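You operate a simulated robot arm through the tools that you are given. There is no shell and no other tool. Be economical: measure what you need, move in short steps, check, and stop when the job is done.

You are at the controls of a simulated two-armed robot. One attempt, no reset.

JOB
Three name tabs lie on the wrong strips: put each on the strip whose window shows its name.
Fine: strip 8's tape is free to park one.

It is judged by the outcome, as a careful person would: the job done as asked, and still so three seconds after it is handed in. It fails if anything else is knocked over, pushed out of place, dropped, spilled or broken.

ROBOT AND FRAMES
Two 7-joint arms with two-finger parallel grippers on one trunk, on a base that drives. Base frame: it is fixed to the floor where the robot stands at the start and does not move with it; the origin is under the middle of the robot, x ahead of it, y to its left, z up. Readings come in mm, degrees, newtons and seconds.
The left shoulder is at the start at [50, 165, 1080], the right one opposite. With the tool pointing down near the work surface each hand reaches from about 100 to 500 mm from the robot's upright axis, wherever it stands, measured 20 degrees to its own side. Places, roughly: channel strip five [600, 100, 800]; channel strip nine [600, -200, 800]; channel strip seven [600, 0, 800]; channel strip six [600, 100, 800]; fader a [800, 400, 900]; fader b [800, 300, 900]; fader c [800, 300, 900]; fader d [800, 200, 900]; fader eight [500, -100, 800]; fader eleven [500, -300, 800]; fader five [500, 100, 800]; fader four [500, 200, 800]; fader nine [500, -200, 800]; fader one [500, 400, 800]; fader seven [600, 0, 800]; fader six [500, 100, 800]. Payload 3.91 kg a hand.
The tool frame of a hand sits at the grasp point between the pads (the TCP): z along the fingers, y along the line on which they close. The tips reach 30 mm beyond it. Largest opening 110 mm; finger width 20, thickness 10; the body of the gripper, 48 by 112 mm, starts 55 mm behind the TCP.
Orientation is that of the tool frame in the base frame, as a unit quaternion [x, y, z, w]. With the fingers straight down and closing along the base's y, the tool's x points along the base's -x, its y along +y and its z along -z.

CONTROLS
- The arms move only by the tool apply_moves. It takes "left_deltas", "right_deltas" or both (then of equal length, played together; a hand with none holds still); each is a list of rows, each a list of 7 numbers: the shift along the tool's x, y, z in mm, then the turn, a rotation vector about the tool's x, y, z in degrees, then the opening, from 0 (shut) to 1 (fully open). In form: [[x, y, z, ax, ay, az, hand], ...]. A call has 1 to 12 rows; each row shifts and turns the commanded pose from where the row before left it, along the tool's axes as they then stand. Rows are played at 5 a second. More than 50 mm and 8.6 degrees between two rows, or a gripper value outside its range, and nothing of the call is played. A pose out of reach is approached as far as the arm can. The call stops where the force on the tool passes 40 N (or 10 N more than at its start, if that is more) or the arm is blocked; 0.2 s more then pass. Each finger travels about 45 mm/s and halts on what it meets, pressing with about 23 N; the grip force reading is that of the motor and also rises with nothing between the fingers. The clock runs only during rows and for 0.2 s after the last one: add rows that do not move to give the fingers time. It gives the time, the measured TCP pose, the force on the tool (base axes), the opening and the grip force at its end, in the units of the frame above (readings bear some noise), with the torque about the TCP (base axes, N m) and any sound that the robot's microphone picked up.
- Cameras (640 x 400 px; columns grow to the right, rows downward): "scene" is now at [115.4, -6, 1242]; the picture's right is [-0.07, -1.00, 0.00], its down [-0.63, 0.04, -0.77] and it looks along [0.77, -0.05, -0.63] (base axes); focal length 231 px, centre (320, 200). "left" rides on the left gripper at [73, -17, -103] in its tool frame; the picture's right is [0.23, 0.97, 0.00], its down [-0.76, 0.18, -0.62] and it looks along [-0.61, 0.14, 0.78] (tool axes); focal length 222 px, centre (320, 200). "right" rides on the right gripper at [72, 17, -103] in its tool frame; the picture's right is [-0.23, 0.97, 0.00], its down [-0.76, -0.18, -0.62] and it looks along [-0.61, -0.14, 0.78] (tool axes); focal length 222 px, centre (320, 200). There is no depth. A picture from a camera that has moved, and an enlarged one, comes with that camera's place and axes in the base frame and with its lens.
- camera(camera): a new picture of that camera. No time passes.
- raise_lower(by): slides the trunk up (or, below 0, down) by that many mm; the arms and the scene camera ride with it, the base frame stays. It gives what a move gives, with no picture.
- steer(legs): drives the robot by 1 to 6 legs, each [ahead, left, turn to the left] in mm, mm and degrees, along the robot's own axes; the way and the turn of a leg run together, so that a leg with both is an arc; at most 1500 mm and 180 degrees a leg. The arms and the cameras ride along, it lands a little off, and it stops where it bumps. It gives what a move gives.
- aim_head(pan, tilt): turns the head with the scene camera to pan (to the left, within 80 degrees either way) and tilt (down, from -29 to 69), counted from straight ahead of the robot. It gives what a move gives.
- inspect(camera, box): a new picture of the part [left, top, right, bottom] of that camera's present view, enlarged. No time passes.
- finish_job(): hands the job in; it is judged then, once.

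Work in short steps. Places have to be worked out from the pictures, the camera data and where the tool is seen: move nearer, look again, correct. Check each grasp and each placing, and mend what went wrong. You have 120 turns and 88 pictures in all, those below and enlarged ones among them. Open the grippers and draw the arms clear of the work before you hand the job in, unless the task says otherwise; then end with one line.

The tools are called after "Request:" as a command line: name --argument value ..., lists and objects as JSON in quotes. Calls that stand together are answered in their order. apply_moves: Moves the arms, as the interface text tells. Its arguments: {"type":"object","properties":{"left_deltas":{"type":"array","items":{"type":"array","items":{"type":"number"}}},"right_deltas":{"type":"array","items":{"type":"array","items":{"type":"number"}}}},"required":[]} The other tools are called the same way: raise_lower (by) slides the trunk up or down; steer (legs) drives the base; aim_head (pan, tilt) turns the head that bears the scene camera; camera (camera) takes a picture; inspect (camera, box) takes an enlarged picture of a part of a camera's view; finish_job () hands the job in.

At the start:

```text
clock: 0.0
left_tcp_pos: [382.7, 169.8, 1040.1]
left_tcp_rot: [-0.001, 1.0, 0.0, 0.0]
left_wrist_force: [0.4, 0.0, 0.0]
left_torque: [-0.02, 0.0, -0.01]
left_grip_width: 109.9
left_grasp_force: 0.1
right_tcp_pos: [368.5, -190.4, 1101.8]
right_tcp_rot: [0.0, 1.0, 0.001, -0.001]
right_wrist_force: [-0.3, 0.5, -0.1]
right_torque: [0.01, -0.03, 0.02]
right_grip_width: 110.0
right_grasp_force: 0.0
trunk travel left (down, up): [-300.0, 203.0]
robot x, y, heading: [-0.2, -0.0, 0.1]
head pan, tilt: [-4.0, 39.3]
```

scene: 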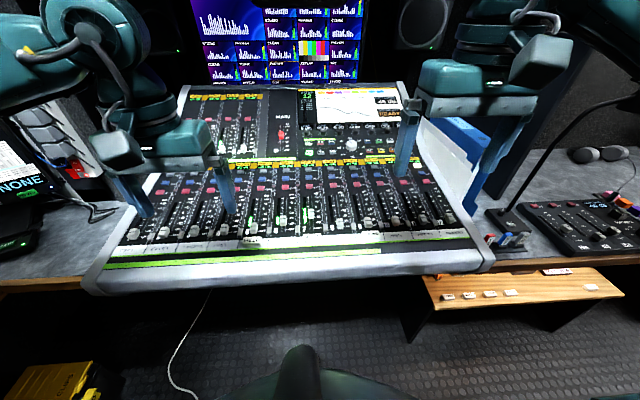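
right: 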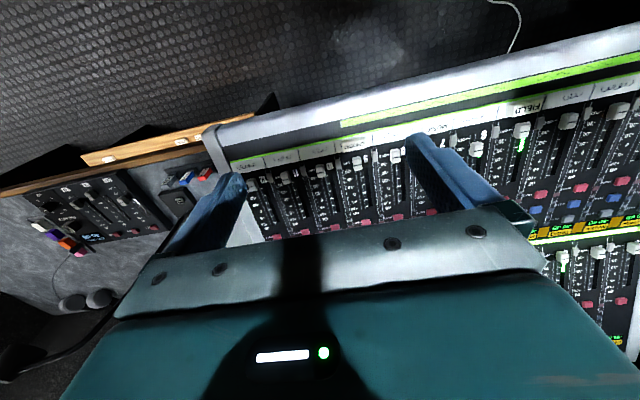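
left: 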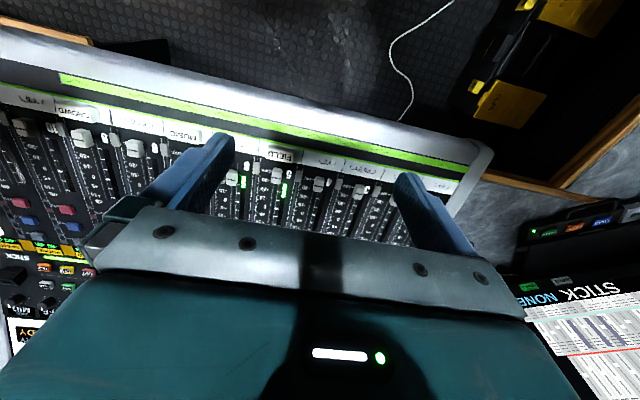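

I'll look closer at the strips and their labels from the scene camera.

Request:
inspect --camera "scene" --box '[100, 150, 300, 275]'

Request:
inspect --camera "scene" --box '[290, 150, 490, 275]'

Request:
inspect --camera "scene" --box '[420, 200, 640, 338]'

```text
3.20 times, centred on (200, 212) of scene
camera zoom: at [115.4, -6.0, 1242.0], right [-0.07, -1.0, 0.0], down [-0.63, 0.04, -0.77], along [0.77, -0.05, -0.63], focal length 739 px, centre (704, 160)
```

zoom: 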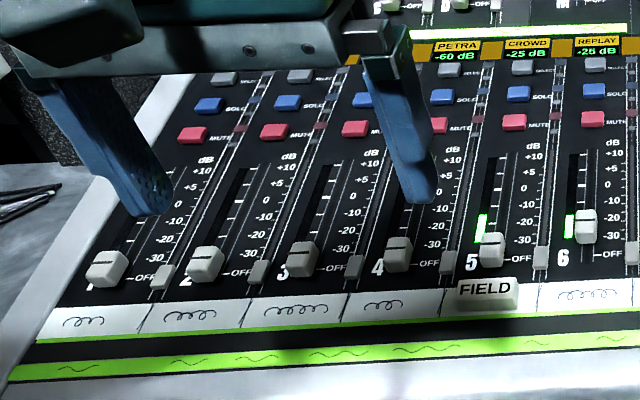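

```text
3.20 times, centred on (390, 212) of scene
camera zoom: at [115.4, -6.0, 1242.0], right [-0.07, -1.0, 0.0], down [-0.63, 0.04, -0.77], along [0.77, -0.05, -0.63], focal length 739 px, centre (96, 160)
```

zoom: 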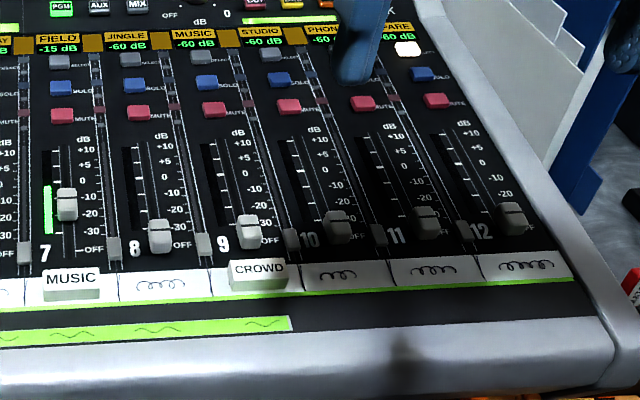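

```text
2.90 times, centred on (530, 269) of scene
camera zoom: at [115.4, -6.0, 1242.0], right [-0.07, -1.0, 0.0], down [-0.63, 0.04, -0.77], along [0.77, -0.05, -0.63], focal length 669 px, centre (-289, 0)
```

zoom: 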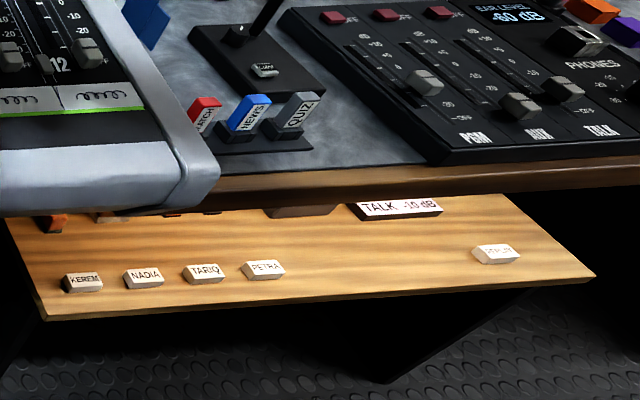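

Tabs: FIELD is on 5, MUSIC on 7, CROWD on 9. The windows seem to read 5 CROWD, 7 FIELD and 9 MUSIC, so this is a cycle. I'll shift the base a little forward and left so the right hand covers strips 5–9, then recheck.

Request:
steer --legs '[[0, 110, 0], [70, 0, 0]]'

Request:
aim_head --pan -15 --tilt 45

Request:
camera --camera "scene"

Request:
camera --camera "right"

```text
clock: 2.2
left_tcp_pos: [451.9, 278.0, 1038.6]
left_tcp_rot: [-0.001, 1.0, 0.0, -0.001]
left_wrist_force: [0.2, -0.3, -0.3]
left_torque: [-0.03, 0.0, -0.02]
left_grip_width: 110.3
left_grasp_force: 0.0
right_tcp_pos: [438.9, -80.3, 1100.7]
right_tcp_rot: [0.0, 1.0, 0.0, 0.001]
right_wrist_force: [0.7, -0.4, -0.3]
right_torque: [-0.01, 0.01, -0.01]
right_grip_width: 110.0
right_grasp_force: 0.1
trunk travel left (down, up): [-300.0, 203.0]
robot x, y, heading: [68.6, 108.5, 0.0]
head pan, tilt: [-4.0, 39.3]
```

```text
clock: 3.0
left_tcp_pos: [451.4, 277.5, 1039.6]
left_tcp_rot: [-0.001, 1.0, 0.0, 0.0]
left_wrist_force: [0.1, -0.4, 0.9]
left_torque: [-0.01, 0.04, -0.02]
left_grip_width: 109.8
left_grasp_force: 0.1
right_tcp_pos: [438.5, -82.0, 1102.0]
right_tcp_rot: [-0.001, 1.0, -0.001, 0.001]
right_wrist_force: [0.5, -0.5, -0.1]
right_torque: [0.03, 0.01, 0.02]
right_grip_width: 109.8
right_grasp_force: 0.0
trunk travel left (down, up): [-300.0, 203.0]
robot x, y, heading: [69.3, 111.5, -0.0]
head pan, tilt: [-15.0, 45.0]
```

```text
81 pictures are left
camera scene: at [177.7, 88.7, 1233.8], right [-0.26, -0.97, 0.0], down [-0.68, 0.18, -0.71], along [0.68, -0.18, -0.71], focal length 231 px, centre (320, 200)
```

scene: 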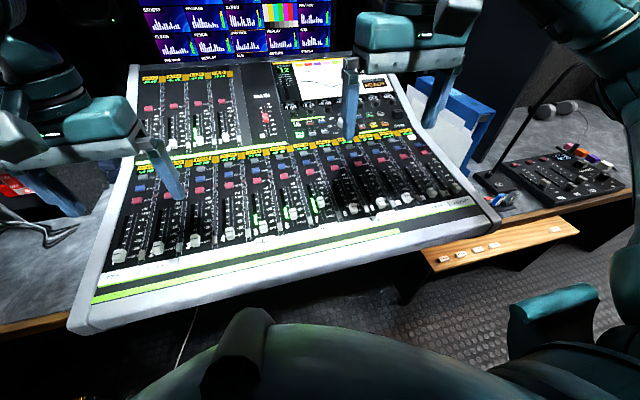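

```text
80 pictures are left
camera right: at [367.1, -64.2, 1205.3], right [0.23, 0.97, 0.0], down [0.76, -0.18, 0.62], along [0.61, -0.14, -0.78], focal length 222 px, centre (320, 200)
```

right: 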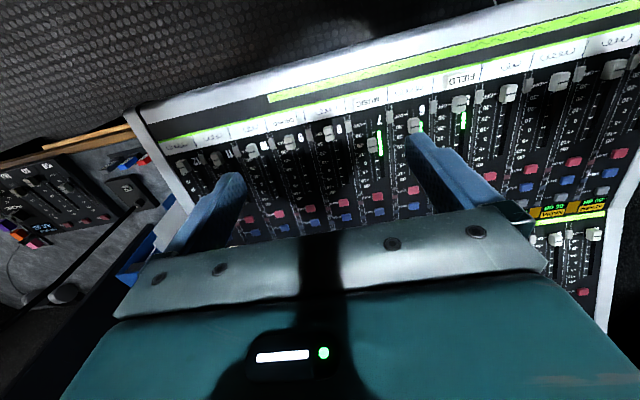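

Zooming into the tabs and windows from the new viewpoint.

Request:
inspect --camera "scene" --box '[220, 180, 380, 280]'

Request:
inspect --camera "scene" --box '[200, 120, 420, 258]'

Request:
inspect --camera "scene" --box '[340, 180, 500, 280]'

Request:
inspect --camera "right" --box '[200, 50, 520, 250]'

```text
4.00 times, centred on (300, 230) of scene
camera zoom: at [177.7, 88.7, 1233.8], right [-0.26, -0.97, 0.0], down [-0.68, 0.18, -0.71], along [0.68, -0.18, -0.71], focal length 923 px, centre (400, 80)
```

zoom: 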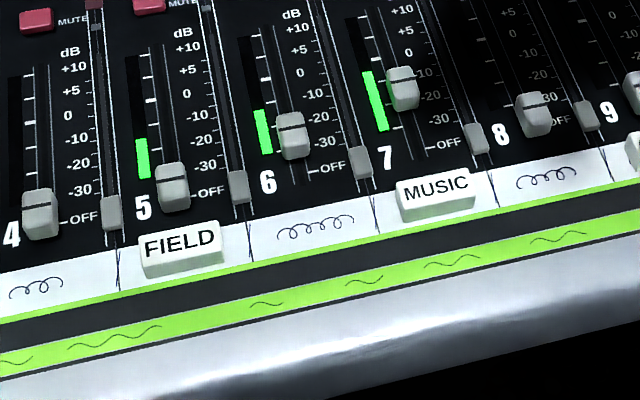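

```text
2.90 times, centred on (310, 189) of scene
camera zoom: at [177.7, 88.7, 1233.8], right [-0.26, -0.97, 0.0], down [-0.68, 0.18, -0.71], along [0.68, -0.18, -0.71], focal length 669 px, centre (349, 232)
```

zoom: 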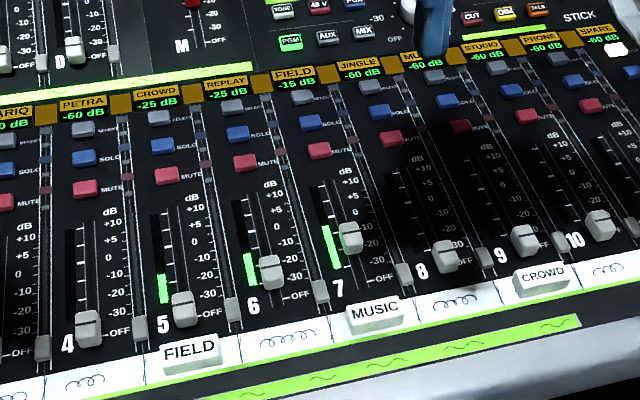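

```text
4.00 times, centred on (420, 230) of scene
camera zoom: at [177.7, 88.7, 1233.8], right [-0.26, -0.97, 0.0], down [-0.68, 0.18, -0.71], along [0.68, -0.18, -0.71], focal length 923 px, centre (-80, 80)
```

zoom: 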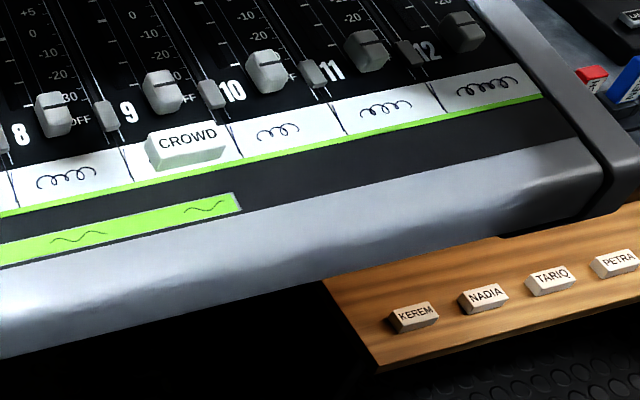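

```text
2.00 times, centred on (360, 150) of right
camera zoom: at [367.1, -64.2, 1205.3], right [0.23, 0.97, 0.0], down [0.76, -0.18, 0.62], along [0.61, -0.14, -0.78], focal length 444 px, centre (240, 300)
```

zoom: 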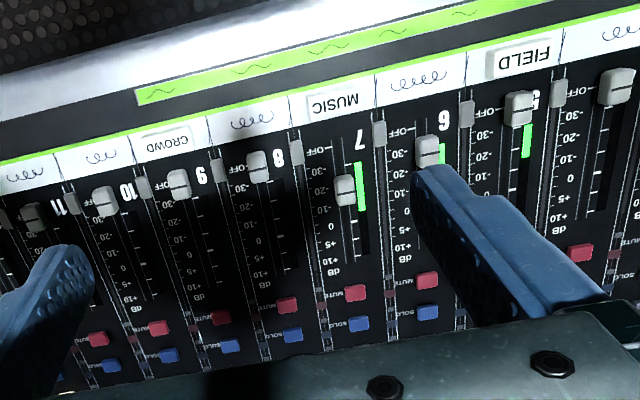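

The windows are confirmed: 5 CROWD, 7 FIELD, 9 MUSIC. Triangulated tab centres are FIELD (481,127), MUSIC (480,-12) and CROWD (480,-152), tops at z≈828, on a surface sloping about 8°. I'll bring the right hand above CROWD.

Request:
apply_moves --right_deltas '[[-14, -23, 20, 0, 0, 0, 0.55], [-14, -23, 40, 0, 0, 0, 0.55], [-14, -24, 45, 0, 0, 0, 0.55], [0, 0, 45, 0, 0, 0, 0.55], [0, 0, 22, 0, 0, 0, 0.55], [0, 0, 0, 0, -8, 0, 0.55], [0, 0, 0, 0, 0, 0, 0.55]]'

Request:
camera --camera "right"

Request:
inspect --camera "scene" --box '[300, 150, 460, 250]'

```text
refused: row 3 steps farther than a row can; nothing moved
```

```text
75 pictures are left
camera right: at [367.1, -64.2, 1205.3], right [0.23, 0.97, 0.0], down [0.76, -0.18, 0.62], along [0.61, -0.14, -0.78], focal length 222 px, centre (320, 200)
```

right: 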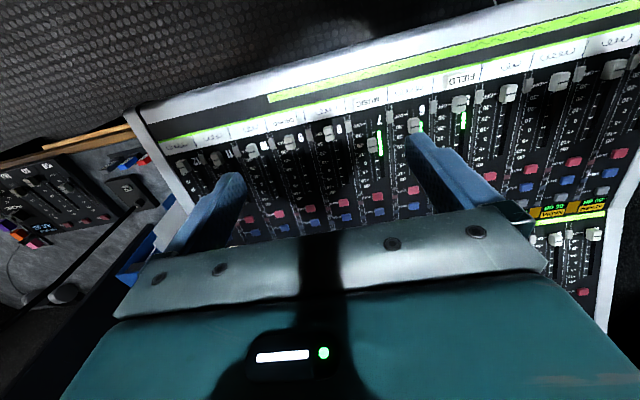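

```text
4.00 times, centred on (380, 200) of scene
camera zoom: at [177.7, 88.7, 1233.8], right [-0.26, -0.97, 0.0], down [-0.68, 0.18, -0.71], along [0.68, -0.18, -0.71], focal length 923 px, centre (80, 200)
```

zoom: 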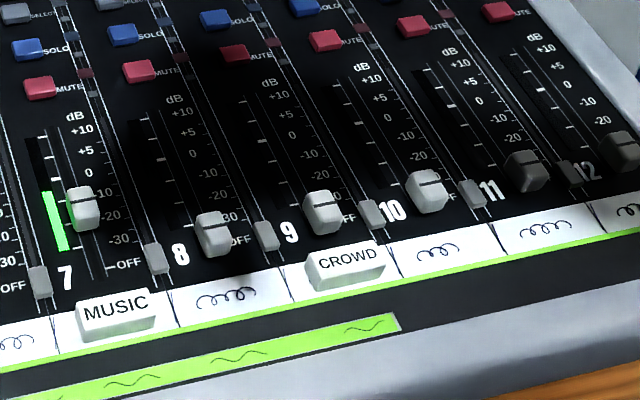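

One row was over 50 mm, so I'll resend with smaller steps.

Request:
apply_moves --right_deltas '[[-14, -23, 20, 0, 0, 0, 0.55], [-14, -23, 35, 0, 0, 0, 0.55], [-13, -24, 35, 0, 0, 0, 0.55], [0, 0, 40, 0, 0, 0, 0.55], [0, 0, 40, 0, 0, 0, 0.55], [0, 0, 0, 0, -8, 0, 0.55], [0, 0, 0, 0, 0, 0, 0.55]]'

Request:
camera --camera "right"

Request:
inspect --camera "scene" --box '[300, 150, 460, 250]'

```text
clock: 4.6
left_tcp_pos: [451.6, 276.7, 1039.5]
left_tcp_rot: [-0.001, 1.0, -0.001, 0.0]
left_wrist_force: [-0.6, -0.6, 0.2]
left_torque: [-0.01, 0.0, 0.0]
left_grip_width: 110.1
left_grasp_force: 0.1
right_tcp_pos: [480.9, -151.3, 932.5]
right_tcp_rot: [0.0, 0.998, 0.0, 0.07]
right_wrist_force: [-0.4, 0.3, 0.3]
right_torque: [0.04, -0.01, 0.03]
right_grip_width: 60.4
right_grasp_force: 0.1
trunk travel left (down, up): [-300.0, 203.0]
robot x, y, heading: [66.2, 110.0, 0.2]
head pan, tilt: [-15.0, 45.0]
```

```text
73 pictures are left
camera right: at [394.6, -133.9, 1024.2], right [0.23, 0.97, 0.03], down [0.67, -0.18, 0.72], along [0.71, -0.14, -0.69], focal length 222 px, centre (320, 200)
```

right: 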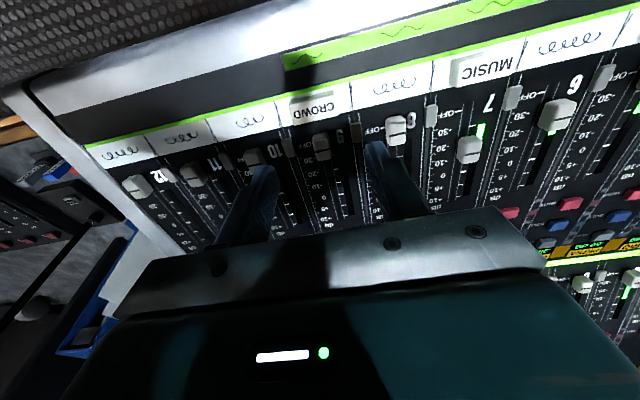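

```text
4.00 times, centred on (380, 200) of scene
camera zoom: at [177.6, 88.7, 1233.7], right [-0.26, -0.97, 0.0], down [-0.68, 0.18, -0.71], along [0.68, -0.18, -0.71], focal length 923 px, centre (80, 200)
```

zoom: 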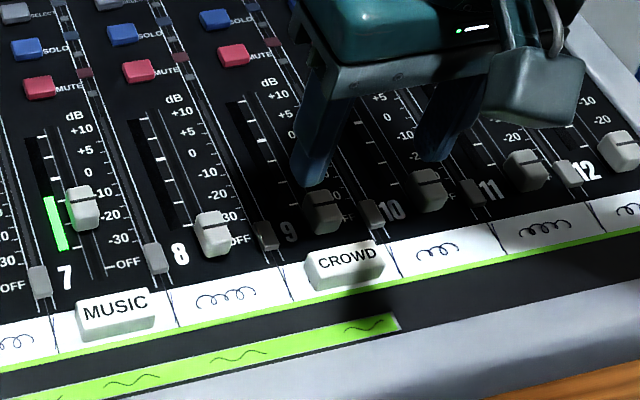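

CROWD's top centre comes out at (478.5,-152.5,827.5), which matches the earlier estimate. I'll correct and descend most of the way, straddling it.

Request:
apply_moves --right_deltas '[[17.9, -1.2, 20, 0, 0, 0, 0.6], [0, 0, 25, 0, 0, 0, 0.6], [0, 0, 17, 0, 0, 0, 0.6], [0, 0, 0, 0, 0, 0, 0.6]]'

Request:
inspect --camera "right" --box '[200, 60, 440, 210]'

Request:
inspect --camera "scene" --box '[320, 170, 440, 245]'

```text
clock: 5.6
left_tcp_pos: [451.3, 277.5, 1038.4]
left_tcp_rot: [-0.001, 1.0, 0.0, 0.0]
left_wrist_force: [0.0, 0.6, 0.2]
left_torque: [-0.03, -0.01, 0.0]
left_grip_width: 110.0
left_grasp_force: 0.0
right_tcp_pos: [471.5, -153.6, 866.7]
right_tcp_rot: [0.0, 0.998, 0.0, 0.07]
right_wrist_force: [0.3, -0.6, 0.1]
right_torque: [-0.01, 0.01, -0.03]
right_grip_width: 66.0
right_grasp_force: 0.0
trunk travel left (down, up): [-300.0, 203.0]
robot x, y, heading: [72.2, 111.8, 0.0]
head pan, tilt: [-15.0, 45.0]
```

```text
2.67 times, centred on (320, 135) of right
camera zoom: at [385.4, -136.7, 959.5], right [0.23, 0.97, 0.03], down [0.67, -0.18, 0.72], along [0.71, -0.14, -0.69], focal length 592 px, centre (320, 373)
```

zoom: 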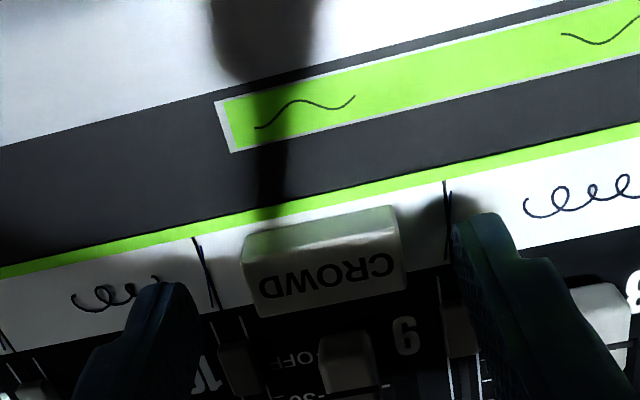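

```text
5.33 times, centred on (380, 208) of scene
camera zoom: at [177.6, 88.7, 1233.7], right [-0.26, -0.97, 0.0], down [-0.68, 0.18, -0.71], along [0.68, -0.18, -0.71], focal length 1231 px, centre (0, 160)
```

zoom: 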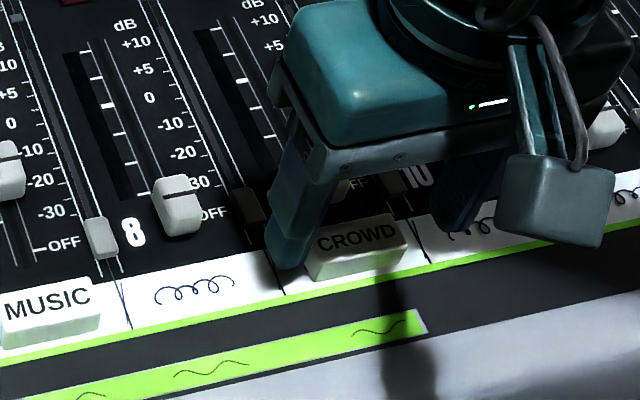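

The fingers straddle the tab with clearance on both sides. I'll go down the last ~14 mm and close.

Request:
apply_moves --right_deltas '[[0, 0, 8, 0, 0, 0, 0.6], [0, 0, 6, 0, 0, 0, 0.6], [0, 0, 0, 0, 0, 0, 0.25], [0, 0, 0, 0, 0, 0, 0.25], [0, 0, 0, 0, 0, 0, 0.25]]'

Request:
inspect --camera "right" --box '[200, 60, 440, 210]'

```text
clock: 6.8
left_tcp_pos: [450.8, 277.7, 1039.4]
left_tcp_rot: [-0.001, 1.0, 0.0, 0.0]
left_wrist_force: [-0.1, 0.6, -0.2]
left_torque: [-0.02, 0.0, -0.02]
left_grip_width: 109.9
left_grasp_force: 0.1
right_tcp_pos: [473.4, -153.0, 853.3]
right_tcp_rot: [0.0, 0.998, 0.0, 0.07]
right_wrist_force: [1.0, 0.4, 0.3]
right_torque: [-0.02, 0.0, 0.0]
right_grip_width: 40.7
right_grasp_force: 23.3
trunk travel left (down, up): [-300.0, 203.0]
robot x, y, heading: [70.6, 109.6, 0.2]
head pan, tilt: [-15.0, 45.0]
```

```text
2.67 times, centred on (320, 135) of right
camera zoom: at [387.4, -136.2, 946.2], right [0.23, 0.97, 0.03], down [0.67, -0.18, 0.72], along [0.71, -0.14, -0.69], focal length 592 px, centre (320, 373)
```

zoom: 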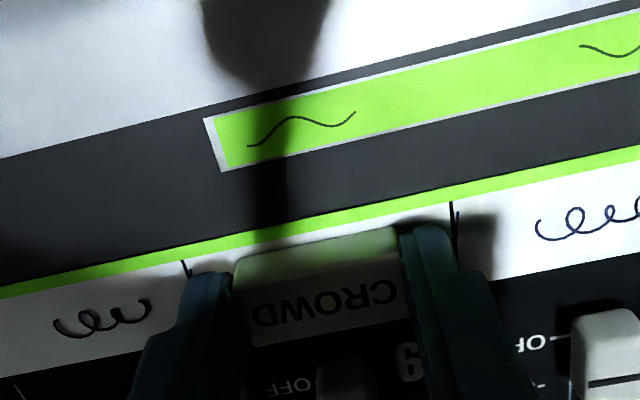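

Gripped: 40.7 mm wide at 23 N. I'll lift 35 mm and check that the tab comes along.

Request:
apply_moves --right_deltas '[[0, 0, -10, 0, 0, 0, 0.25], [0, 0, -25, 0, 0, 0, 0.25], [0, 35, 0, 0, 0, 0, 0.25], [0, 34.9, 0, 0, 0, 0, 0.25], [0, 0, 0, 0, 0, 0, 0.25]]'

Request:
inspect --camera "right" --box '[200, 60, 440, 210]'

Request:
inspect --camera "scene" --box '[300, 170, 420, 245]'

```text
clock: 8.0
left_tcp_pos: [451.5, 277.2, 1039.4]
left_tcp_rot: [-0.001, 1.0, -0.001, 0.0]
left_wrist_force: [0.2, -0.1, 1.1]
left_torque: [-0.01, -0.02, 0.02]
left_grip_width: 110.0
left_grasp_force: 0.0
right_tcp_pos: [468.5, -81.8, 889.6]
right_tcp_rot: [0.001, 0.998, 0.0, 0.07]
right_wrist_force: [-0.3, -0.1, 0.9]
right_torque: [0.04, 0.01, 0.02]
right_grip_width: 40.5
right_grasp_force: 23.2
trunk travel left (down, up): [-300.0, 203.0]
robot x, y, heading: [65.1, 107.5, 0.1]
head pan, tilt: [-15.0, 45.0]
```

```text
2.67 times, centred on (320, 135) of right
camera zoom: at [382.8, -64.4, 981.8], right [0.23, 0.97, 0.03], down [0.67, -0.18, 0.72], along [0.71, -0.14, -0.69], focal length 592 px, centre (320, 373)
```

zoom: 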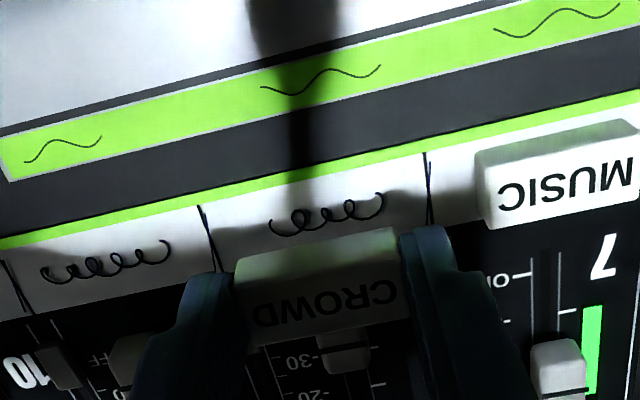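

```text
5.33 times, centred on (360, 208) of scene
camera zoom: at [177.6, 88.6, 1233.7], right [-0.26, -0.97, 0.0], down [-0.68, 0.18, -0.71], along [0.68, -0.18, -0.71], focal length 1231 px, centre (107, 160)
```

zoom: 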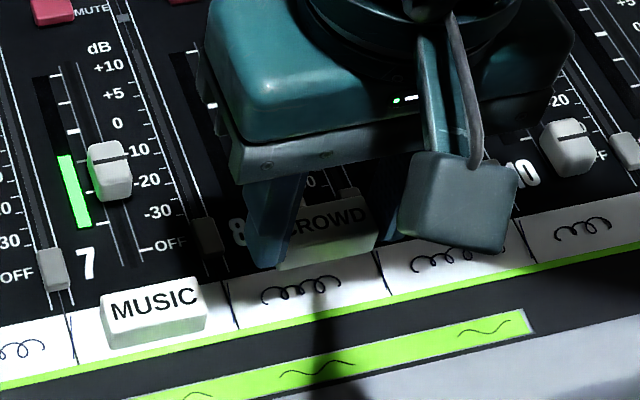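

CROWD is held over strip 8. I'll lower it the same 35 mm, with a tiny press to seat it, then release with a modest opening and lift.

Request:
apply_moves --right_deltas '[[0, 0, 20, 0, 0, 0, 0.25], [0, 0, 13, 0, 0, 0, 0.25], [0, 0, 2.3, 0, 0, 0, 0.25], [0, 0, 0, 0, 0, 0, 0.25]]'

Request:
inspect --camera "right" --box '[200, 60, 440, 210]'

```text
clock: 9.0
left_tcp_pos: [450.7, 277.5, 1039.6]
left_tcp_rot: [0.001, 1.0, 0.0, 0.001]
left_wrist_force: [0.5, 0.1, -0.2]
left_torque: [0.01, 0.01, 0.04]
left_grip_width: 110.2
left_grasp_force: 0.1
right_tcp_pos: [472.6, -81.5, 854.1]
right_tcp_rot: [0.0, 0.998, 0.0, 0.07]
right_wrist_force: [0.5, 0.4, 0.2]
right_torque: [0.02, -0.01, 0.01]
right_grip_width: 40.8
right_grasp_force: 23.6
trunk travel left (down, up): [-300.0, 203.0]
robot x, y, heading: [64.6, 110.5, -0.1]
head pan, tilt: [-15.0, 45.0]
```

```text
2.67 times, centred on (320, 135) of right
camera zoom: at [387.2, -65.6, 946.3], right [0.23, 0.97, 0.03], down [0.67, -0.18, 0.72], along [0.71, -0.14, -0.69], focal length 592 px, centre (320, 373)
```

zoom: 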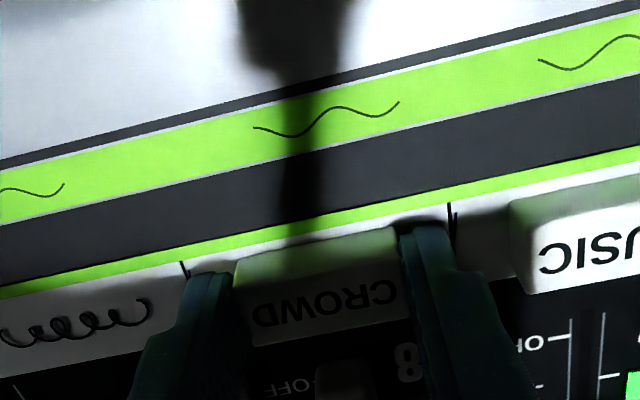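

The picture geometry matches the original placement exactly. Releasing and lifting.

Request:
apply_moves --right_deltas '[[0, 0, 0, 0, 0, 0, 0.5], [0, 0, 0, 0, 0, 0, 0.5], [0, 0, -20, 0, 0, 0, 0.5], [0, 0, -30, 0, 0, 0, 0.6], [0, 35, 0, 0, 0, 0, 0.6], [0, 34.9, 0, 0, 0, 0, 0.6], [0, 0, 0, 0, 0, 0, 0.6]]'

Request:
inspect --camera "right" --box '[160, 40, 480, 240]'

```text
clock: 10.6
left_tcp_pos: [451.0, 277.7, 1040.0]
left_tcp_rot: [-0.001, 1.0, 0.0, 0.0]
left_wrist_force: [0.6, -0.4, 0.1]
left_torque: [-0.02, 0.01, -0.02]
left_grip_width: 109.8
left_grasp_force: 0.1
right_tcp_pos: [466.3, -13.9, 902.8]
right_tcp_rot: [0.001, 0.998, -0.001, 0.069]
right_wrist_force: [0.2, 0.0, 1.0]
right_torque: [0.02, 0.0, 0.02]
right_grip_width: 65.9
right_grasp_force: 0.1
trunk travel left (down, up): [-300.0, 203.0]
robot x, y, heading: [66.4, 109.4, 0.3]
head pan, tilt: [-15.0, 45.0]
```

```text
2.00 times, centred on (320, 140) of right
camera zoom: at [380.4, 3.2, 996.0], right [0.23, 0.97, 0.03], down [0.67, -0.18, 0.72], along [0.71, -0.14, -0.69], focal length 444 px, centre (320, 320)
```

zoom: 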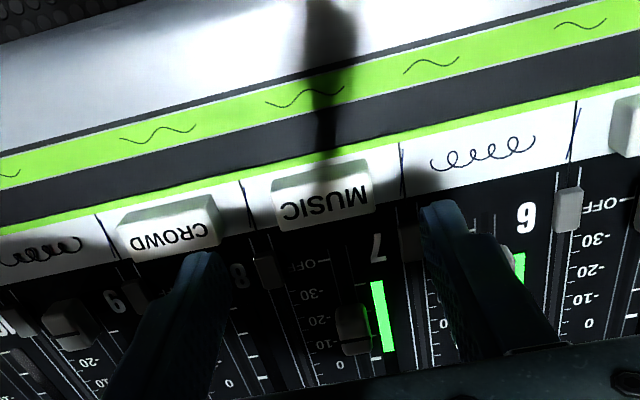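

CROWD is parked neatly on 8, and the hand is centred over MUSIC. I'll narrow the opening for clearance from CROWD, descend 50 mm and grip.

Request:
apply_moves --right_deltas '[[0, 0, 10, 0, 0, 0, 0.52], [0, 0, 20, 0, 0, 0, 0.52], [0, 0, 13, 0, 0, 0, 0.52], [0, 0, 7, 0, 0, 0, 0.52], [0, 0, 0, 0, 0, 0, 0.25], [0, 0, 0, 0, 0, 0, 0.25], [0, 0, 0, 0, 0, 0, 0.25]]'

Request:
inspect --camera "right" --box '[160, 40, 480, 240]'

```text
clock: 12.2
left_tcp_pos: [449.6, 276.9, 1040.5]
left_tcp_rot: [-0.001, 1.0, 0.0, 0.0]
left_wrist_force: [0.0, 0.1, 0.0]
left_torque: [-0.02, -0.03, 0.02]
left_grip_width: 109.8
left_grasp_force: 0.0
right_tcp_pos: [472.9, -12.9, 854.2]
right_tcp_rot: [0.0, 0.998, 0.0, 0.07]
right_wrist_force: [0.3, -0.6, 0.2]
right_torque: [-0.01, 0.02, 0.02]
right_grip_width: 40.6
right_grasp_force: 23.4
trunk travel left (down, up): [-300.0, 203.0]
robot x, y, heading: [66.9, 110.3, 0.3]
head pan, tilt: [-15.0, 45.0]
```

```text
2.00 times, centred on (320, 140) of right
camera zoom: at [387.7, 4.2, 946.7], right [0.23, 0.97, 0.03], down [0.67, -0.18, 0.72], along [0.71, -0.14, -0.69], focal length 444 px, centre (320, 320)
```

zoom: 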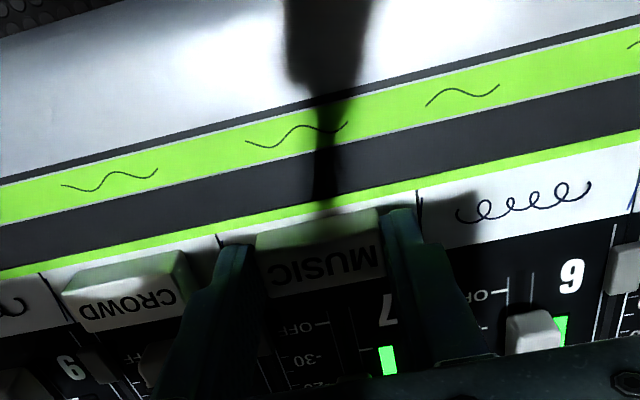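

MUSIC is gripped. I'll lift 45 mm, carry it over CROWD by two pitches (139.8 mm), and check above strip 9.

Request:
apply_moves --right_deltas '[[0, 0, -15, 0, 0, 0, 0.25], [0, 0, -30, 0, 0, 0, 0.25], [0, -35, 0, 0, 0, 0, 0.25], [0, -35, 0, 0, 0, 0, 0.25], [0, -35, 0, 0, 0, 0, 0.25], [0, -34.8, 0, 0, 0, 0, 0.25], [0, 0, 25, 0, 0, 0, 0.25], [0, 0, 0, 0, 0, 0, 0.25]]'

Request:
inspect --camera "right" --box '[160, 40, 480, 240]'

```text
clock: 14.0
left_tcp_pos: [449.9, 277.3, 1039.6]
left_tcp_rot: [0.0, 1.0, 0.0, 0.0]
left_wrist_force: [0.6, -0.7, 0.9]
left_torque: [-0.03, 0.02, -0.04]
left_grip_width: 110.0
left_grasp_force: 0.1
right_tcp_pos: [469.6, -152.0, 875.2]
right_tcp_rot: [0.0, 0.998, 0.0, 0.07]
right_wrist_force: [-0.9, 0.5, -0.2]
right_torque: [-0.01, 0.03, -0.04]
right_grip_width: 40.7
right_grasp_force: 23.0
trunk travel left (down, up): [-300.0, 203.0]
robot x, y, heading: [66.6, 111.3, 0.2]
head pan, tilt: [-15.0, 45.0]
```

```text
2.00 times, centred on (320, 140) of right
camera zoom: at [383.9, -135.2, 968.0], right [0.23, 0.97, 0.03], down [0.67, -0.18, 0.72], along [0.71, -0.14, -0.69], focal length 444 px, centre (320, 320)
```

zoom: 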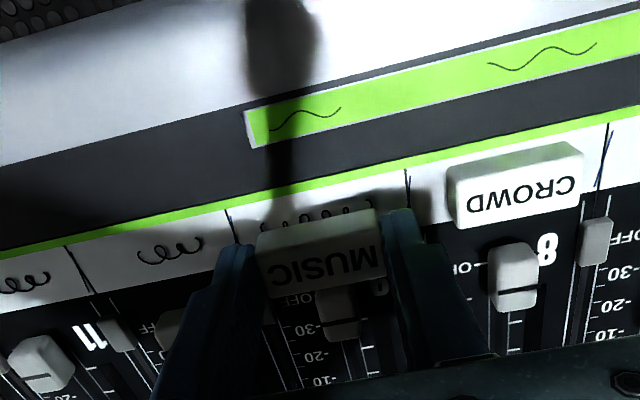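

Over strip 9 and well aligned. Lowering 20.3 mm and verifying before release.

Request:
apply_moves --right_deltas '[[0, 0, 13, 0, 0, 0, 0.25], [0, 0, 7.3, 0, 0, 0, 0.25], [0, 0, 0, 0, 0, 0, 0.25]]'

Request:
inspect --camera "right" --box '[160, 40, 480, 240]'

```text
clock: 14.8
left_tcp_pos: [449.9, 278.0, 1039.6]
left_tcp_rot: [-0.001, 1.0, 0.0, 0.0]
left_wrist_force: [0.6, -0.7, -0.4]
left_torque: [0.01, 0.0, 0.0]
left_grip_width: 110.0
left_grasp_force: 0.0
right_tcp_pos: [471.9, -152.9, 854.4]
right_tcp_rot: [0.0, 0.998, 0.0, 0.07]
right_wrist_force: [-1.1, -0.3, 1.9]
right_torque: [0.03, 0.01, 0.02]
right_grip_width: 40.8
right_grasp_force: 23.9
trunk travel left (down, up): [-300.0, 203.0]
robot x, y, heading: [70.4, 106.2, -0.4]
head pan, tilt: [-15.0, 45.0]
```

```text
2.00 times, centred on (320, 140) of right
camera zoom: at [386.7, -134.6, 946.5], right [0.23, 0.97, 0.03], down [0.67, -0.18, 0.72], along [0.71, -0.14, -0.69], focal length 444 px, centre (320, 320)
```

zoom: 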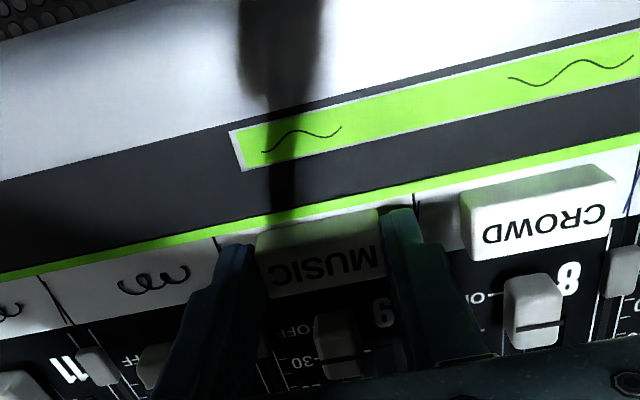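

Seated on 9. I'll release and lift, while the left hand draws back a bit so it stays clear of the right hand.

Request:
apply_moves --right_deltas '[[0, 0, 0, 0, 0, 0, 0.48], [0, 0, 0, 0, 0, 0, 0.48], [0, 0, -20, 0, 0, 0, 0.48], [0, 0, -30, 0, 0, 0, 0.52], [0, 0, 0, 0, 0, 0, 0.6]]' --left_deltas '[[25, 10, 0, 0, 0, 0, 1], [25, 10, 0, 0, 0, 0, 1], [25, 10, 0, 0, 0, 0, 1], [25, 10, 0, 0, 0, 0, 1], [0, 0, 0, 0, 0, 0, 1]]'

Request:
inspect --camera "right" --box '[160, 40, 480, 240]'

Request:
camera --camera "scene"

```text
clock: 16.0
left_tcp_pos: [351.3, 316.8, 1039.1]
left_tcp_rot: [-0.001, 1.0, 0.001, 0.0]
left_wrist_force: [-1.5, -0.6, 0.3]
left_torque: [0.03, -0.06, -0.02]
left_grip_width: 109.6
left_grasp_force: 0.0
right_tcp_pos: [464.7, -151.6, 902.3]
right_tcp_rot: [0.001, 0.998, -0.001, 0.07]
right_wrist_force: [-0.2, 0.1, 0.2]
right_torque: [0.02, 0.01, 0.04]
right_grip_width: 66.0
right_grasp_force: 0.1
trunk travel left (down, up): [-300.0, 203.0]
robot x, y, heading: [69.1, 112.4, 0.1]
head pan, tilt: [-15.0, 45.0]
```

```text
2.00 times, centred on (320, 140) of right
camera zoom: at [379.4, -135.3, 995.7], right [0.23, 0.97, 0.03], down [0.67, -0.18, 0.72], along [0.71, -0.14, -0.69], focal length 444 px, centre (320, 320)
```

zoom: 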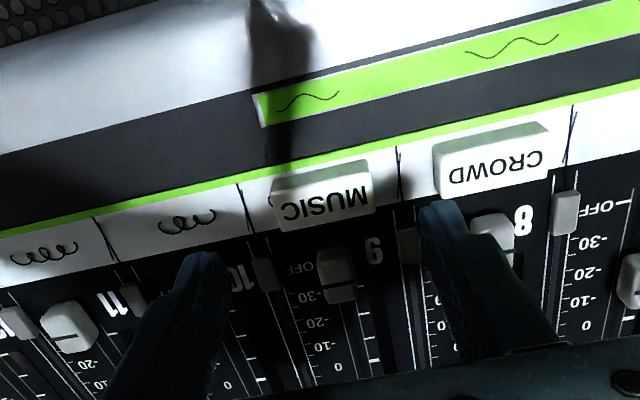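

```text
60 pictures are left
camera scene: at [177.6, 88.6, 1233.7], right [-0.26, -0.97, 0.0], down [-0.68, 0.18, -0.71], along [0.68, -0.18, -0.71], focal length 231 px, centre (320, 200)
```

scene: 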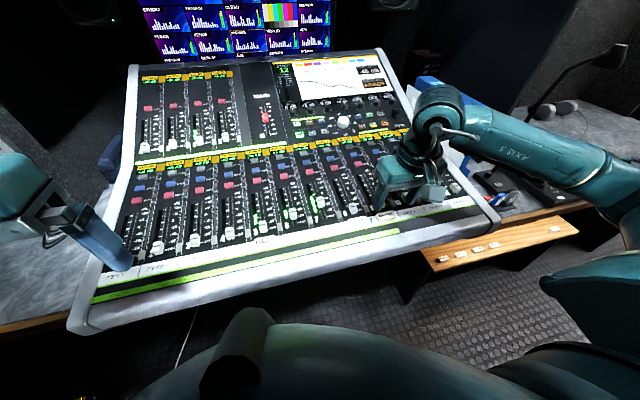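

MUSIC is on 9. Now I'll carry the right hand to above FIELD on strip 5, 279.6 mm to the left at lift height.

Request:
apply_moves --right_deltas '[[0, 46.6, 0, 0, 0, 0, 0.6], [0, 46.6, 0, 0, 0, 0, 0.6], [0, 46.6, 0, 0, 0, 0, 0.6], [0, 46.6, 0, 0, 0, 0, 0.6], [0, 46.6, 0, 0, 0, 0, 0.6], [0, 46.6, 0, 0, 0, 0, 0.6], [0, 0, 0, 0, 0, 0, 0.6]]'

Request:
inspect --camera "right" --box '[160, 40, 480, 240]'

```text
clock: 17.6
left_tcp_pos: [352.1, 316.7, 1039.3]
left_tcp_rot: [-0.001, 1.0, 0.0, 0.001]
left_wrist_force: [0.4, 0.8, -0.2]
left_torque: [0.0, 0.02, 0.0]
left_grip_width: 109.9
left_grasp_force: 0.1
right_tcp_pos: [465.9, 127.3, 903.0]
right_tcp_rot: [0.001, 0.998, 0.0, 0.07]
right_wrist_force: [0.1, 0.8, 0.0]
right_torque: [-0.04, 0.03, 0.02]
right_grip_width: 65.9
right_grasp_force: 0.2
trunk travel left (down, up): [-300.0, 203.0]
robot x, y, heading: [72.6, 110.4, 0.2]
head pan, tilt: [-15.0, 45.0]
```

```text
2.00 times, centred on (320, 140) of right
camera zoom: at [379.8, 144.8, 994.7], right [0.23, 0.97, 0.03], down [0.67, -0.18, 0.72], along [0.71, -0.14, -0.69], focal length 444 px, centre (320, 320)
```

zoom: 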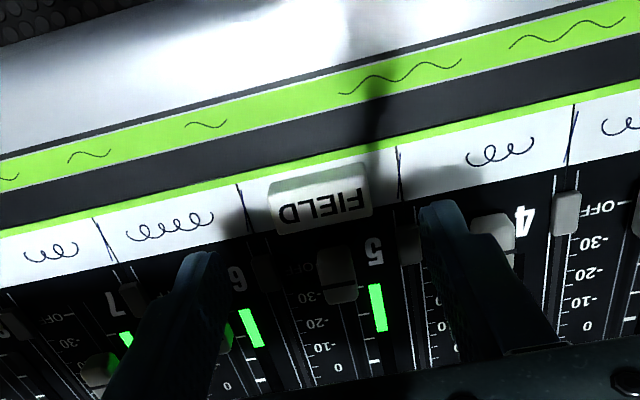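

FIELD is in the same relative place as MUSIC was. Descending 50 mm and gripping.

Request:
apply_moves --right_deltas '[[0, 0, 10, 0, 0, 0, 0.55], [0, 0, 20, 0, 0, 0, 0.55], [0, 0, 13, 0, 0, 0, 0.55], [0, 0, 7, 0, 0, 0, 0.55], [0, 0, 0, 0, 0, 0, 0.25], [0, 0, 0, 0, 0, 0, 0.25], [0, 0, 0, 0, 0, 0, 0.25]]'

Request:
inspect --camera "right" --box '[160, 40, 480, 240]'

```text
clock: 19.2
left_tcp_pos: [351.3, 316.4, 1039.7]
left_tcp_rot: [-0.001, 1.0, 0.0, 0.001]
left_wrist_force: [0.2, -0.3, -0.6]
left_torque: [-0.03, -0.01, 0.02]
left_grip_width: 109.8
left_grasp_force: 0.1
right_tcp_pos: [474.8, 126.7, 853.1]
right_tcp_rot: [0.001, 0.998, 0.0, 0.07]
right_wrist_force: [0.0, -0.2, -0.3]
right_torque: [0.02, 0.01, 0.02]
right_grip_width: 40.7
right_grasp_force: 23.0
trunk travel left (down, up): [-300.0, 203.0]
robot x, y, heading: [68.2, 110.9, 0.1]
head pan, tilt: [-15.0, 45.0]
```

```text
2.00 times, centred on (320, 140) of right
camera zoom: at [388.2, 143.8, 945.4], right [0.23, 0.97, 0.03], down [0.67, -0.18, 0.72], along [0.71, -0.14, -0.69], focal length 444 px, centre (320, 320)
```

zoom: 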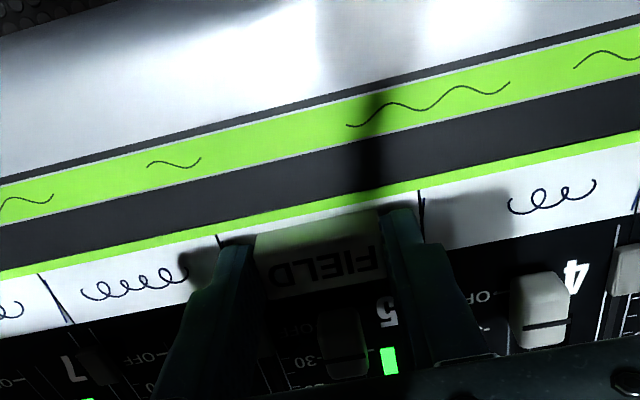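

FIELD is gripped. I'll lift and carry it 139.8 mm right to strip 7, then stop 20 mm above.

Request:
apply_moves --right_deltas '[[0, 0, -15, 0, 0, 0, 0.25], [0, 0, -30, 0, 0, 0, 0.25], [0, -35, 0, 0, 0, 0, 0.25], [0, -35, 0, 0, 0, 0, 0.25], [0, -35, 0, 0, 0, 0, 0.25], [0, -34.8, 0, 0, 0, 0, 0.25], [0, 0, 25, 0, 0, 0, 0.25], [0, 0, 0, 0, 0, 0, 0.25]]'

Request:
inspect --camera "right" --box '[160, 40, 480, 240]'

```text
clock: 21.0
left_tcp_pos: [352.2, 316.7, 1038.9]
left_tcp_rot: [0.0, 1.0, -0.001, 0.0]
left_wrist_force: [-0.1, -1.1, 0.6]
left_torque: [0.02, -0.01, -0.01]
left_grip_width: 110.0
left_grasp_force: 0.1
right_tcp_pos: [470.8, -13.9, 870.4]
right_tcp_rot: [0.0, 0.998, 0.0, 0.07]
right_wrist_force: [-0.4, -0.1, 0.2]
right_torque: [0.03, -0.02, 0.01]
right_grip_width: 40.6
right_grasp_force: 23.4
trunk travel left (down, up): [-300.0, 203.0]
robot x, y, heading: [66.7, 112.4, -0.1]
head pan, tilt: [-15.0, 45.0]
```

```text
2.00 times, centred on (320, 140) of right
camera zoom: at [384.0, 3.9, 963.2], right [0.23, 0.97, 0.03], down [0.67, -0.18, 0.72], along [0.71, -0.14, -0.69], focal length 444 px, centre (320, 320)
```

zoom: 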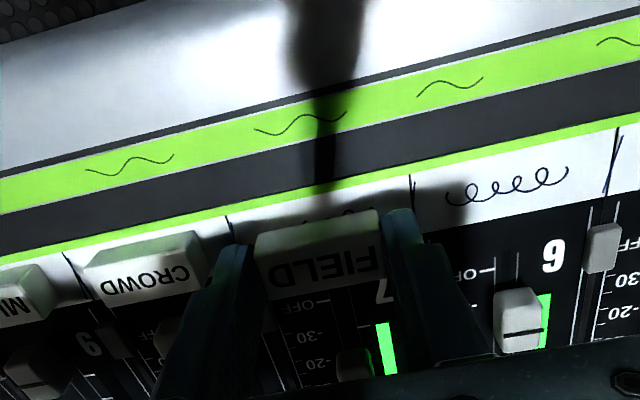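

About 18 mm above the seat. I'll lower in steps and check.

Request:
apply_moves --right_deltas '[[0, 0, 10, 0, 0, 0, 0.25], [0, 0, 7, 0, 0, 0, 0.25], [0, 0, 0, 0, 0, 0, 0.25]]'

Request:
inspect --camera "right" --box '[160, 40, 480, 240]'

```text
clock: 21.8
left_tcp_pos: [352.5, 316.9, 1039.5]
left_tcp_rot: [-0.001, 1.0, 0.0, -0.001]
left_wrist_force: [-0.1, 0.0, 0.6]
left_torque: [0.01, -0.01, 0.03]
left_grip_width: 109.8
left_grasp_force: 0.1
right_tcp_pos: [471.6, -12.1, 854.6]
right_tcp_rot: [0.0, 0.998, 0.0, 0.07]
right_wrist_force: [0.5, -1.0, 0.3]
right_torque: [-0.01, 0.01, 0.0]
right_grip_width: 40.9
right_grasp_force: 23.1
trunk travel left (down, up): [-300.0, 203.0]
robot x, y, heading: [68.6, 113.5, 0.0]
head pan, tilt: [-15.0, 45.0]
```

```text
2.00 times, centred on (320, 140) of right
camera zoom: at [387.0, 5.1, 947.8], right [0.23, 0.97, 0.03], down [0.67, -0.18, 0.72], along [0.71, -0.14, -0.69], focal length 444 px, centre (320, 320)
```

zoom: 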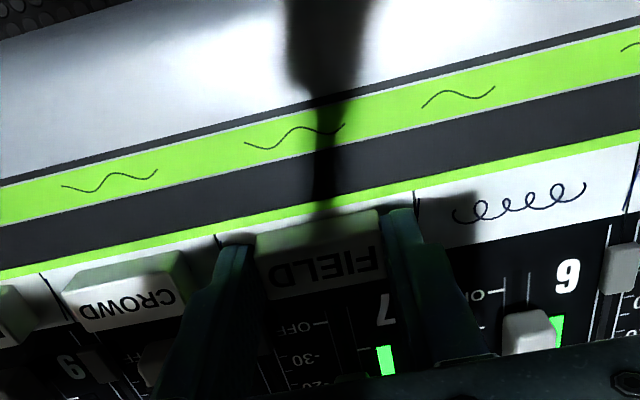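

Compared with the MUSIC grasp picture, about 3 mm remains. I'll lower that and release.

Request:
apply_moves --right_deltas '[[0, 0, 2.8, 0, 0, 0, 0.25], [0, 0, 0, 0, 0, 0, 0.25], [0, 0, 0, 0, 0, 0, 0.48], [0, 0, 0, 0, 0, 0, 0.48], [0, 0, -20, 0, 0, 0, 0.48], [0, 0, -30, 0, 0, 0, 0.52], [0, -35, 0, 0, 0, 0, 0.52], [0, -34.9, 0, 0, 0, 0, 0.52], [0, 0, 0, 0, 0, 0, 0.52]]'

Request:
inspect --camera "right" --box '[160, 40, 480, 240]'

```text
clock: 23.8
left_tcp_pos: [352.0, 316.2, 1040.4]
left_tcp_rot: [0.0, 1.0, 0.001, 0.0]
left_wrist_force: [-0.2, 0.5, 0.4]
left_torque: [-0.03, -0.04, -0.02]
left_grip_width: 110.0
left_grasp_force: 0.0
right_tcp_pos: [465.9, -81.7, 903.0]
right_tcp_rot: [0.0, 0.998, 0.0, 0.07]
right_wrist_force: [-0.1, -0.3, -0.2]
right_torque: [0.0, 0.01, -0.01]
right_grip_width: 57.2
right_grasp_force: 0.1
trunk travel left (down, up): [-300.0, 203.0]
robot x, y, heading: [66.2, 108.2, -0.1]
head pan, tilt: [-15.0, 45.0]
```

```text
2.00 times, centred on (320, 140) of right
camera zoom: at [380.8, -64.8, 996.3], right [0.23, 0.97, 0.03], down [0.67, -0.18, 0.72], along [0.71, -0.14, -0.69], focal length 444 px, centre (320, 320)
```

zoom: 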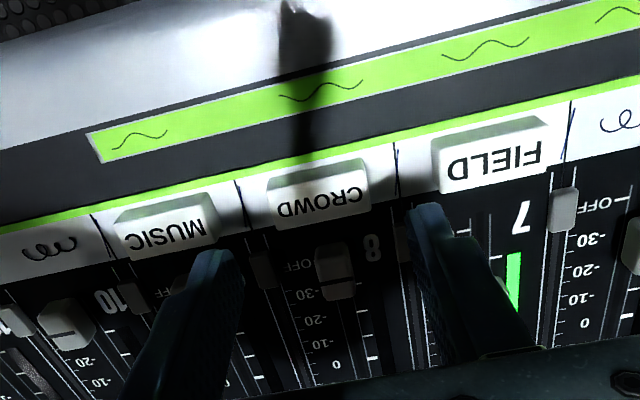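

FIELD is on 7 and MUSIC on 9. Now picking CROWD off 8 with a narrow opening between its neighbours.

Request:
apply_moves --right_deltas '[[0, 0, 10, 0, 0, 0, 0.5], [0, 0, 20, 0, 0, 0, 0.5], [0, 0, 13, 0, 0, 0, 0.5], [0, 0, 7, 0, 0, 0, 0.5], [0, 0, 0, 0, 0, 0, 0.25], [0, 0, 0, 0, 0, 0, 0.25], [0, 0, 0, 0, 0, 0, 0.25]]'

Request:
inspect --camera "right" --box '[160, 40, 480, 240]'

```text
clock: 25.4
left_tcp_pos: [352.1, 316.7, 1039.8]
left_tcp_rot: [0.0, 1.0, 0.0, 0.0]
left_wrist_force: [0.0, -0.3, 0.0]
left_torque: [0.02, 0.0, 0.02]
left_grip_width: 109.9
left_grasp_force: 0.1
right_tcp_pos: [473.7, -81.3, 853.0]
right_tcp_rot: [0.0, 0.998, 0.0, 0.07]
right_wrist_force: [0.1, -0.5, -0.5]
right_torque: [0.03, -0.02, 0.01]
right_grip_width: 40.6
right_grasp_force: 22.5
trunk travel left (down, up): [-300.0, 203.0]
robot x, y, heading: [66.1, 109.5, 0.2]
head pan, tilt: [-15.0, 45.0]
```

```text
2.00 times, centred on (320, 140) of right
camera zoom: at [388.0, -64.9, 946.2], right [0.23, 0.97, 0.03], down [0.67, -0.18, 0.72], along [0.71, -0.14, -0.69], focal length 444 px, centre (320, 320)
```

zoom: 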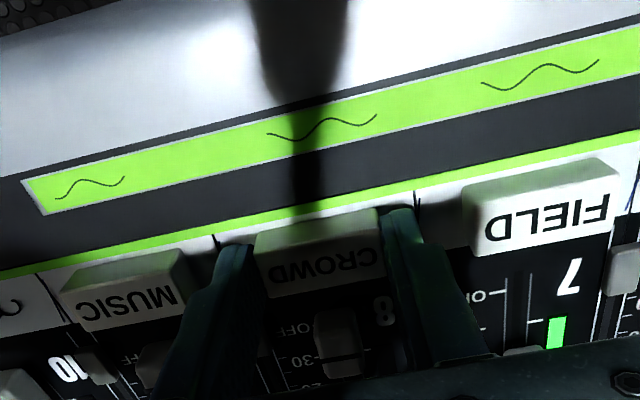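

Gripped. I'll lift and carry CROWD 209.7 mm left to strip 5, stopping 20 mm above.

Request:
apply_moves --right_deltas '[[0, 0, -15, 0, 0, 0, 0.25], [0, 0, -30, 0, 0, 0, 0.25], [0, 42, 0, 0, 0, 0, 0.25], [0, 42, 0, 0, 0, 0, 0.25], [0, 42, 0, 0, 0, 0, 0.25], [0, 42, 0, 0, 0, 0, 0.25], [0, 41.7, 0, 0, 0, 0, 0.25], [0, 0, 25, 0, 0, 0, 0.25], [0, 0, 0, 0, 0, 0, 0.25]]'

Request:
inspect --camera "right" --box '[160, 40, 480, 240]'

```text
clock: 27.4
left_tcp_pos: [353.2, 317.0, 1040.3]
left_tcp_rot: [-0.001, 1.0, 0.0, 0.0]
left_wrist_force: [0.0, -0.3, -0.9]
left_torque: [0.0, 0.03, 0.01]
left_grip_width: 109.8
left_grasp_force: 0.1
right_tcp_pos: [469.1, 124.8, 873.0]
right_tcp_rot: [0.002, 0.998, -0.001, 0.07]
right_wrist_force: [-0.1, -0.3, -0.1]
right_torque: [0.0, -0.02, 0.01]
right_grip_width: 41.0
right_grasp_force: 22.3
trunk travel left (down, up): [-300.0, 203.0]
robot x, y, heading: [69.5, 111.6, -0.0]
head pan, tilt: [-15.0, 45.0]
```

```text
2.00 times, centred on (320, 140) of right
camera zoom: at [384.5, 142.2, 965.4], right [0.23, 0.97, 0.03], down [0.67, -0.18, 0.72], along [0.71, -0.14, -0.69], focal length 444 px, centre (320, 320)
```

zoom: 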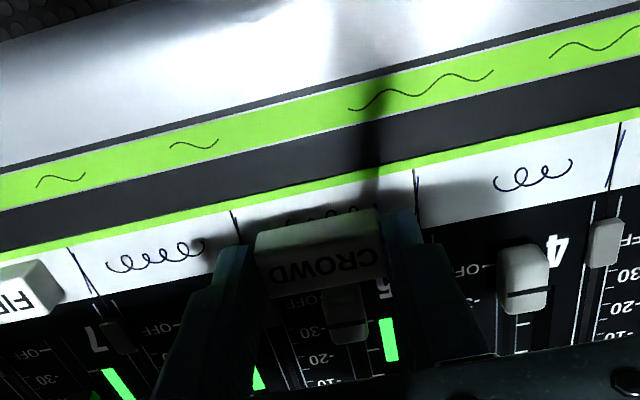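

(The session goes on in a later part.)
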